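You operate a simulated robot arm through the tools that you are given. There is no shell and no other tool. Be economical: measure what you need, move in short steps, check, and stop when the job is done.

Carry out the task below with a simulated robot arm. There is one attempt and no reset: what you move stays moved.

TASK
Slide the grey tin along the top of the green belt until it stands next to the white ticket.

Only the result counts: the job must be done as asked and must still hold three seconds after the hand-in. Knocking over, shifting, dropping, spilling or breaking anything else fails it.

THE ROBOT
A 7-joint arm with a two-finger parallel gripper, fixed in place. Base frame: the origin is at the foot of the arm, x ahead of it, y to its left, z up; the work surface is at about z = 0. Lengths are in mm, angles in degrees, forces in N, time in s.
With the tool pointing down near the work surface it reaches from about 240 to 620 mm from the base axis. Its first joint turns from -66.0 to 66.0 degrees. Payload 2.6 kg.
Tool frame: the origin (TCP) lies between the finger pads and is the grasp point; the fingertips stand 30 mm ahead of it; z points along the fingers, y is the line along which they close. Largest opening 94 mm; finger width 28, thickness 10; the body of the gripper, 50 by 96 mm, starts 55 mm behind the TCP.
Orientation is that of the tool frame in the base frame, as [roll, pitch, yaw] about the fixed x, y, z axes, in that order (R = Rz(yaw) Ry(pitch) Rx(roll)). With the fingers straight down and closing along the base's y, the tool's x points along the base's -x, its y along +y and its z along -z.

THE INTERFACE
- The arm moves only by the tool jog_arm. Its arguments are lists of equal length, an entry for each row: "delta_rot": the turn, a rotation vector about the tool's x, y, z in rad, a list of three; "delta_pos": the shift along the tool's x, y, z in cm, a list of three; "hand": the opening in per cent of the stroke, from 0 (shut) to 100 (fully open). In form: {"delta_rot": [[wx, wy, wz], ...], "delta_pos": [[x, y, z], ...], "hand": [hand, ...]}. A call has 1 to 12 rows; each row shifts and turns the commanded pose from where the row before left it, along the tool's axes as they then stand. Each row takes 0.2 s and may step no farther than 50 mm and 8.6 degrees from the row before; otherwise, or with a gripper value out of range, the whole call is refused. A pose out of reach is approached as far as the arm can. The call stops where the force on the tool passes 40 N (or 10 N more than at its start, if that is more) or the arm is blocked; 0.2 s more then pass. The fingers move at their own pace (about 72 mm/s each) and stop on an object; they squeeze with about 39 N. The grip force told is the motor's: it shows also when the fingers shut on nothing. Time passes only in rows, and 0.2 s behind the last, so rows that do not move let the fingers close. The reply holds the time, the measured pose of the TCP, the force on the tool along the base axes, the opening and the grip force, in the units named above and with some noise.
- Cameras (640 x 400 px; columns grow to the right, rows downward): "scene" is fixed at [23.5, 425.4, 577.7]; the picture's right is [-0.89, -0.45, 0.00], its down [-0.22, 0.44, -0.87] and it looks along [0.39, -0.78, -0.49] (base axes); focal length 369 px, centre (320, 200). "wrist" rides on the gripper at [-37, 0, -58] in the tool frame; the picture's right is [0.00, -1.00, 0.00], its down [0.97, 0.00, -0.24] and it looks along [0.24, 0.00, 0.97] (tool axes); focal length 218 px, centre (320, 200). There is no depth. A picture from a camera that has moved, and an enlarged one, comes with that camera's place and axes in the base frame and with its lens. The place of the scene camera against the robot may be out by one fixed shift of up to 12 mm in any direction.
- capture(camera): a new picture of that camera. No time passes.
- zoom(camera, box): a new picture of the part [left, top, right, bottom] of that camera's present view, enlarged. No time passes.
- job_done(): hands the job in; it is judged then, once.

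Work in short steps. Places have to be worked out from the pictures, the camera data and where the tool is seen: move nearer, look again, correct. Check each grasp and each placing, and mend what went wrong. You have 90 turns and 38 pictures in all, those below and enlarged ones among them. Open the gripper and draw the arm clear of the work before you hand the job in, unless the task says otherwise; then end with one line.

The tools are called after "Emit:" as name(argument=value, ...) on one line, values as JSON. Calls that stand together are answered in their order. jog_arm: Moves the arm, as the interface text tells. Its arguments: {"type":"object","properties":{"delta_rot":{"type":"array","items":{"type":"array","items":{"type":"number"}}},"delta_pos":{"type":"array","items":{"type":"array","items":{"type":"number"}}},"hand":{"type":"array","items":{"type":"number"}}},"required":["delta_rot","delta_pos","hand"]} The other tools are called the same way: capture (camera) takes a picture; zoom (camera, box) takes an enlarged picture of a part of a camera's view; job_done () hands the job in.

At the start:

```text
t: 0.0
tool_pos: [422.6, -130.8, 257.1]
orientation: [180.0, 0.0, 180.0]
ft_force: [0.5, -0.4, -0.9]
gripper_width: 94.0
grip_force: 0.1
```

scene: 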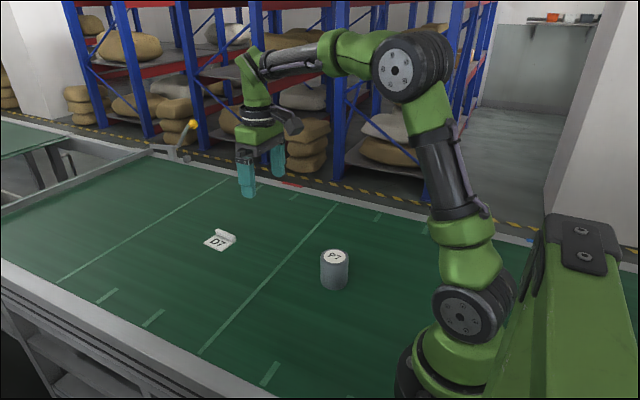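
wrist: 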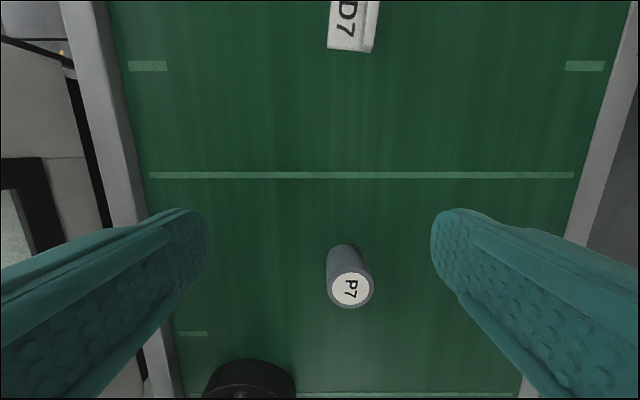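

The wrist view puts the tin near x≈280, y≈-171 with a height of about 70, and the ticket near x≈580–630, y≈-172. I'll move over the tin while staying high, then look again.

Emit:
jog_arm(delta_rot=[[0, 0, 0], [0, 0, 0], [0, 0, 0], [0, 0, 0], [0, 0, 0], [0, 0, 0]], delta_pos=[[2.3, -0.67, 1], [2.3, -0.67, 1], [2.3, -0.67, 1], [2.3, -0.67, 1], [2.3, -0.67, 1], [2.3, -0.67, 1]], hand=[100, 100, 100, 100, 100, 100])

Emit:
capture(camera="wrist")

Emit:
zoom(camera="scene", box=[180, 200, 380, 325])

```text
t: 1.4
tool_pos: [284.6, -170.6, 200.0]
orientation: [-180.0, -0.1, 180.0]
ft_force: [-0.7, 0.3, 0.2]
gripper_width: 94.3
grip_force: 0.1
```

```text
35 pictures are left
camera wrist: at [321.7, -169.7, 256.7], right [0.0, -1.0, 0.0], down [-0.97, 0.0, 0.24], along [-0.24, 0.0, -0.97], focal length 218 px, centre (320, 200)
```

wrist: 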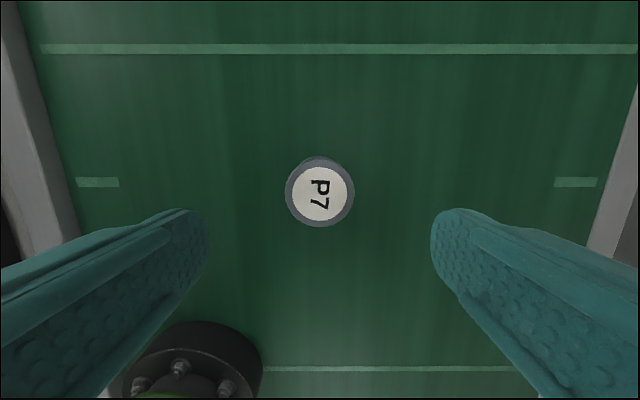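

```text
3.20 times, centred on (280, 262) of scene
camera zoom: at [23.5, 425.4, 577.7], right [-0.89, -0.45, 0.0], down [-0.22, 0.44, -0.87], along [0.39, -0.78, -0.49], focal length 1180 px, centre (448, 0)
```

zoom: 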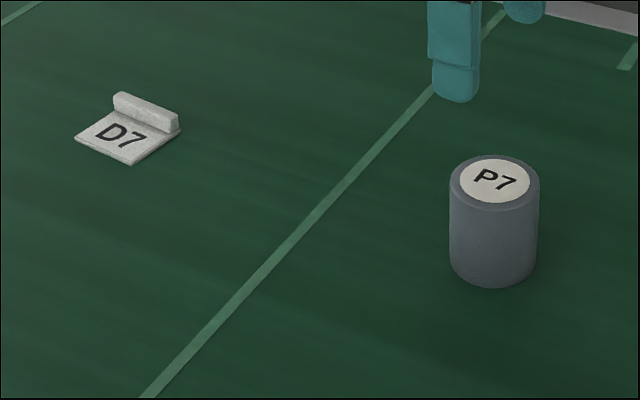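

The two views agree: the tin is centred at about x=281, y=-170, about 60 mm across and 70 tall. I'll straddle it and go straight down to about z=42.

Emit:
jog_arm(delta_rot=[[0, 0, 0], [0, 0, 0], [0, 0, 0], [0, 0, 0], [0, 0, 0], [0, 0, 0]], delta_pos=[[0.35, 0, 3], [0, 0, 3], [0, 0, 3], [0, 0, 3], [0, 0, 2.5], [0, 0, 1.3]], hand=[100, 100, 100, 100, 100, 100])

Emit:
capture(camera="wrist")

```text
t: 2.8
tool_pos: [281.2, -172.0, 41.4]
orientation: [180.0, -0.1, 180.0]
ft_force: [-0.3, -1.0, 0.6]
gripper_width: 94.3
grip_force: 0.0
```

```text
33 pictures are left
camera wrist: at [318.6, -170.5, 98.2], right [0.0, -1.0, 0.0], down [-0.97, 0.0, 0.24], along [-0.24, 0.0, -0.97], focal length 218 px, centre (320, 200)
```

wrist: 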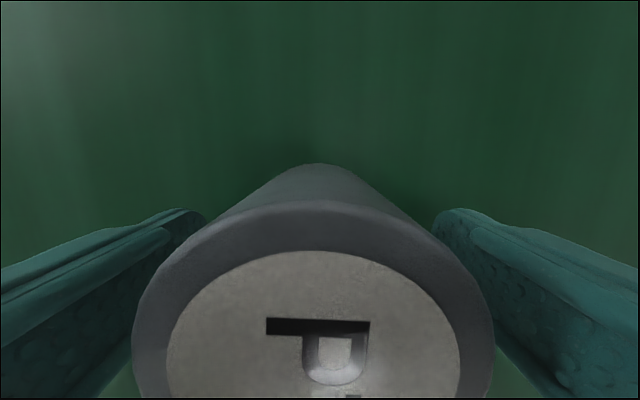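

The tin sits between the fingers, nearly centred. I'll close on it.

Emit:
jog_arm(delta_rot=[[0, 0, 0], [0, 0, 0], [0, 0, 0], [0, 0, 0]], delta_pos=[[0, 0, 0], [0, 0, 0], [0, 0, 0], [0, 0, 0]], hand=[70, 50, 40, 40])

```text
t: 3.8
tool_pos: [281.9, -172.6, 40.7]
orientation: [180.0, 0.1, -180.0]
ft_force: [-0.3, -0.2, 0.9]
gripper_width: 61.6
grip_force: 39.2
```

The grip holds at 61.6 mm. I'll slide it along +x at constant height for 200 mm, then look for the ticket.

Emit:
jog_arm(delta_rot=[[0, 0, 0], [0, 0, 0], [0, 0, 0], [0, 0, 0], [0, 0, 0], [0, 0, 0], [0, 0, 0], [0, 0, 0], [0, 0, 0], [0, 0, 0]], delta_pos=[[-2, 0, 0], [-2, 0, 0], [-2, 0, 0], [-2, 0, 0], [-2, 0, 0], [-2, 0, 0], [-2, 0, 0], [-2, 0, 0], [-2, 0, 0], [-2, 0, 0]], hand=[40, 40, 40, 40, 40, 40, 40, 40, 40, 40])

Emit:
capture(camera="wrist")

Emit:
zoom(camera="scene", box=[140, 175, 340, 300])

```text
t: 6.0
tool_pos: [481.3, -171.8, 41.9]
orientation: [180.0, 0.0, -180.0]
ft_force: [-0.3, -0.1, 0.3]
gripper_width: 62.0
grip_force: 39.3
```

```text
32 pictures are left
camera wrist: at [519.2, -170.6, 99.7], right [0.0, -1.0, 0.0], down [-0.97, 0.0, 0.24], along [-0.24, 0.0, -0.97], focal length 218 px, centre (320, 200)
```

wrist: 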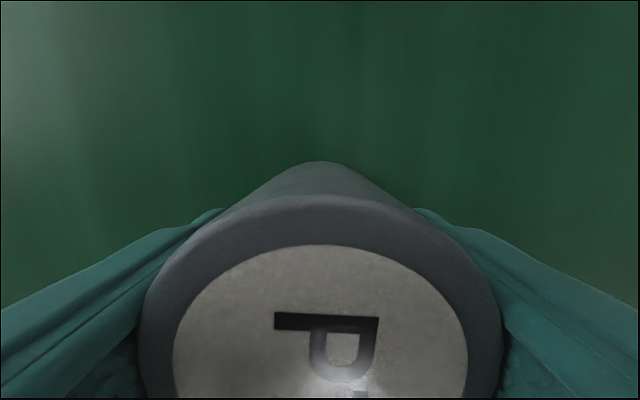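

```text
3.20 times, centred on (240, 238) of scene
camera zoom: at [23.5, 425.4, 577.7], right [-0.89, -0.45, 0.0], down [-0.22, 0.44, -0.87], along [0.39, -0.78, -0.49], focal length 1180 px, centre (576, 80)
```

zoom: 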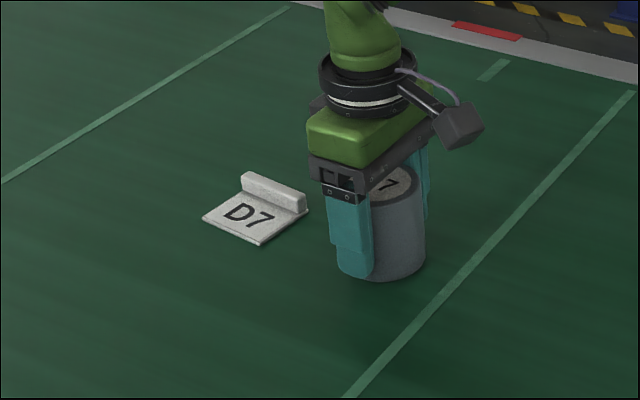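

The ticket's near edge isn't yet in the wrist view, so it lies beyond x≈573. The scene view puts it at about 580. The tin's front is at about 512, so I'll go 40 mm farther and check.

Emit:
jog_arm(delta_rot=[[0, 0, 0], [0, 0, 0], [0, 0, 0], [0, 0, 0]], delta_pos=[[-1, 0, 0], [-1, 0, 0], [-1, 0, 0], [-1, 0, 0]], hand=[40, 40, 40, 40])

Emit:
capture(camera="wrist")

Emit:
zoom(camera="scene", box=[140, 175, 340, 300])

```text
t: 7.0
tool_pos: [520.9, -170.7, 40.9]
orientation: [-179.9, 0.0, 180.0]
ft_force: [0.4, -0.2, -0.4]
gripper_width: 61.7
grip_force: 39.5
```

```text
30 pictures are left
camera wrist: at [558.3, -169.8, 98.8], right [0.0, -1.0, 0.0], down [-0.97, 0.0, 0.24], along [-0.24, 0.0, -0.97], focal length 218 px, centre (320, 200)
```

wrist: 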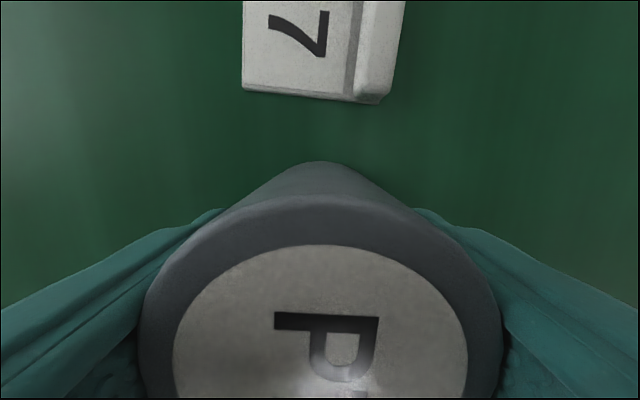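

```text
3.20 times, centred on (240, 238) of scene
camera zoom: at [23.5, 425.4, 577.7], right [-0.89, -0.45, 0.0], down [-0.22, 0.44, -0.87], along [0.39, -0.78, -0.49], focal length 1180 px, centre (576, 80)
```

zoom: 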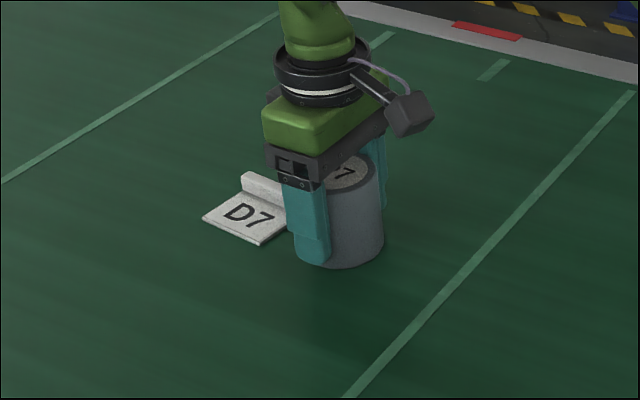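

The ticket edge is at x≈576–580 and the tin's front at ≈552, a gap of about 25 mm. I'll slide 14 mm more to leave roughly 10 mm.

Emit:
jog_arm(delta_rot=[[0, 0, 0], [0, 0, 0], [0, 0, 0]], delta_pos=[[-0.7, 0, 0], [-0.7, 0, 0], [0, 0, 0]], hand=[40, 40, 40])

Emit:
capture(camera="wrist")

```text
t: 7.8
tool_pos: [533.2, -170.4, 40.1]
orientation: [179.9, 0.0, 180.0]
ft_force: [0.4, 0.7, -0.1]
gripper_width: 61.4
grip_force: 38.8
```

```text
28 pictures are left
camera wrist: at [572.1, -170.1, 98.5], right [0.0, -1.0, 0.0], down [-0.97, 0.0, 0.24], along [-0.24, 0.0, -0.97], focal length 218 px, centre (320, 200)
```

wrist: 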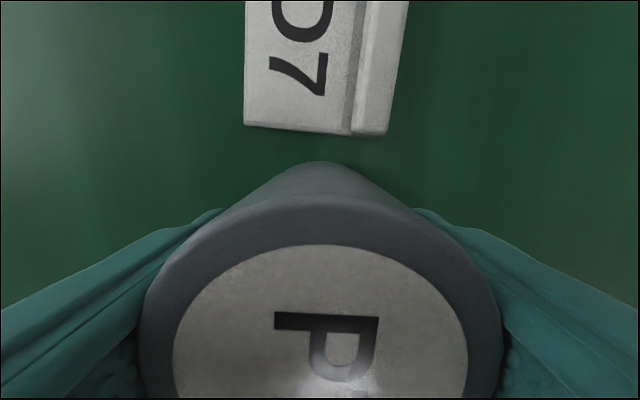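

The gap is now about 11 mm and nothing has been touched. I'll open gently and rise straight up.

Emit:
jog_arm(delta_rot=[[0, 0, 0], [0, 0, 0], [0, 0, 0], [0, 0, 0], [0, 0, 0], [0, 0, 0], [0, 0, 0], [0, 0, 0], [0, 0, 0], [0, 0, 0], [0, 0, 0]], delta_pos=[[0, 0, 0], [0, 0, 0], [0, 0, 0], [0, 0, 0], [0, 0, -1], [0, 0, -2], [0, 0, -3], [0, 0, -3], [0, 0, -3], [0, 0, -3], [0, 0, -1]], hand=[70, 85, 100, 100, 100, 100, 100, 100, 100, 100, 100])

Emit:
capture(camera="wrist")

Emit:
capture(camera="scene")

```text
t: 10.2
tool_pos: [536.6, -171.5, 200.6]
orientation: [180.0, -0.1, -179.9]
ft_force: [-0.9, -0.2, -0.1]
gripper_width: 93.7
grip_force: 0.1
```

```text
27 pictures are left
camera wrist: at [572.3, -171.8, 258.3], right [0.0, -1.0, 0.0], down [-0.97, 0.0, 0.24], along [-0.24, 0.0, -0.97], focal length 218 px, centre (320, 200)
```

wrist: 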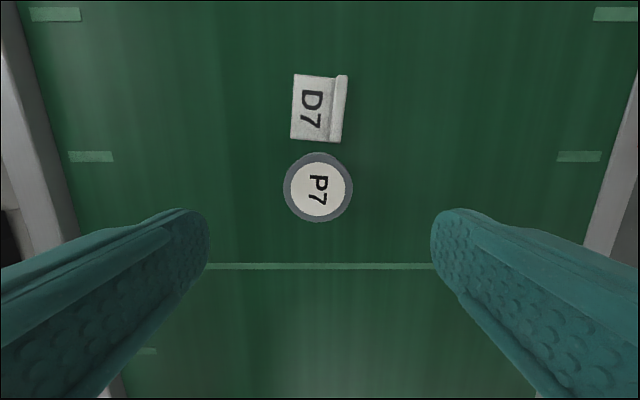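

```text
26 pictures are left
```

scene: 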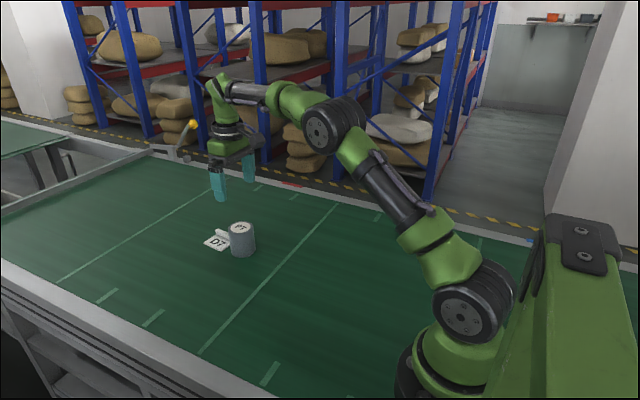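

The tin stands upright beside the unmoved ticket. The gripper is open and clear, so I'm handing in.

Emit:
job_done()

```text
The job is handed in.
```

I slid the grey tin along the green belt; it now stands upright about 11 mm from the white ticket, which was not touched, and I have handed the job in.
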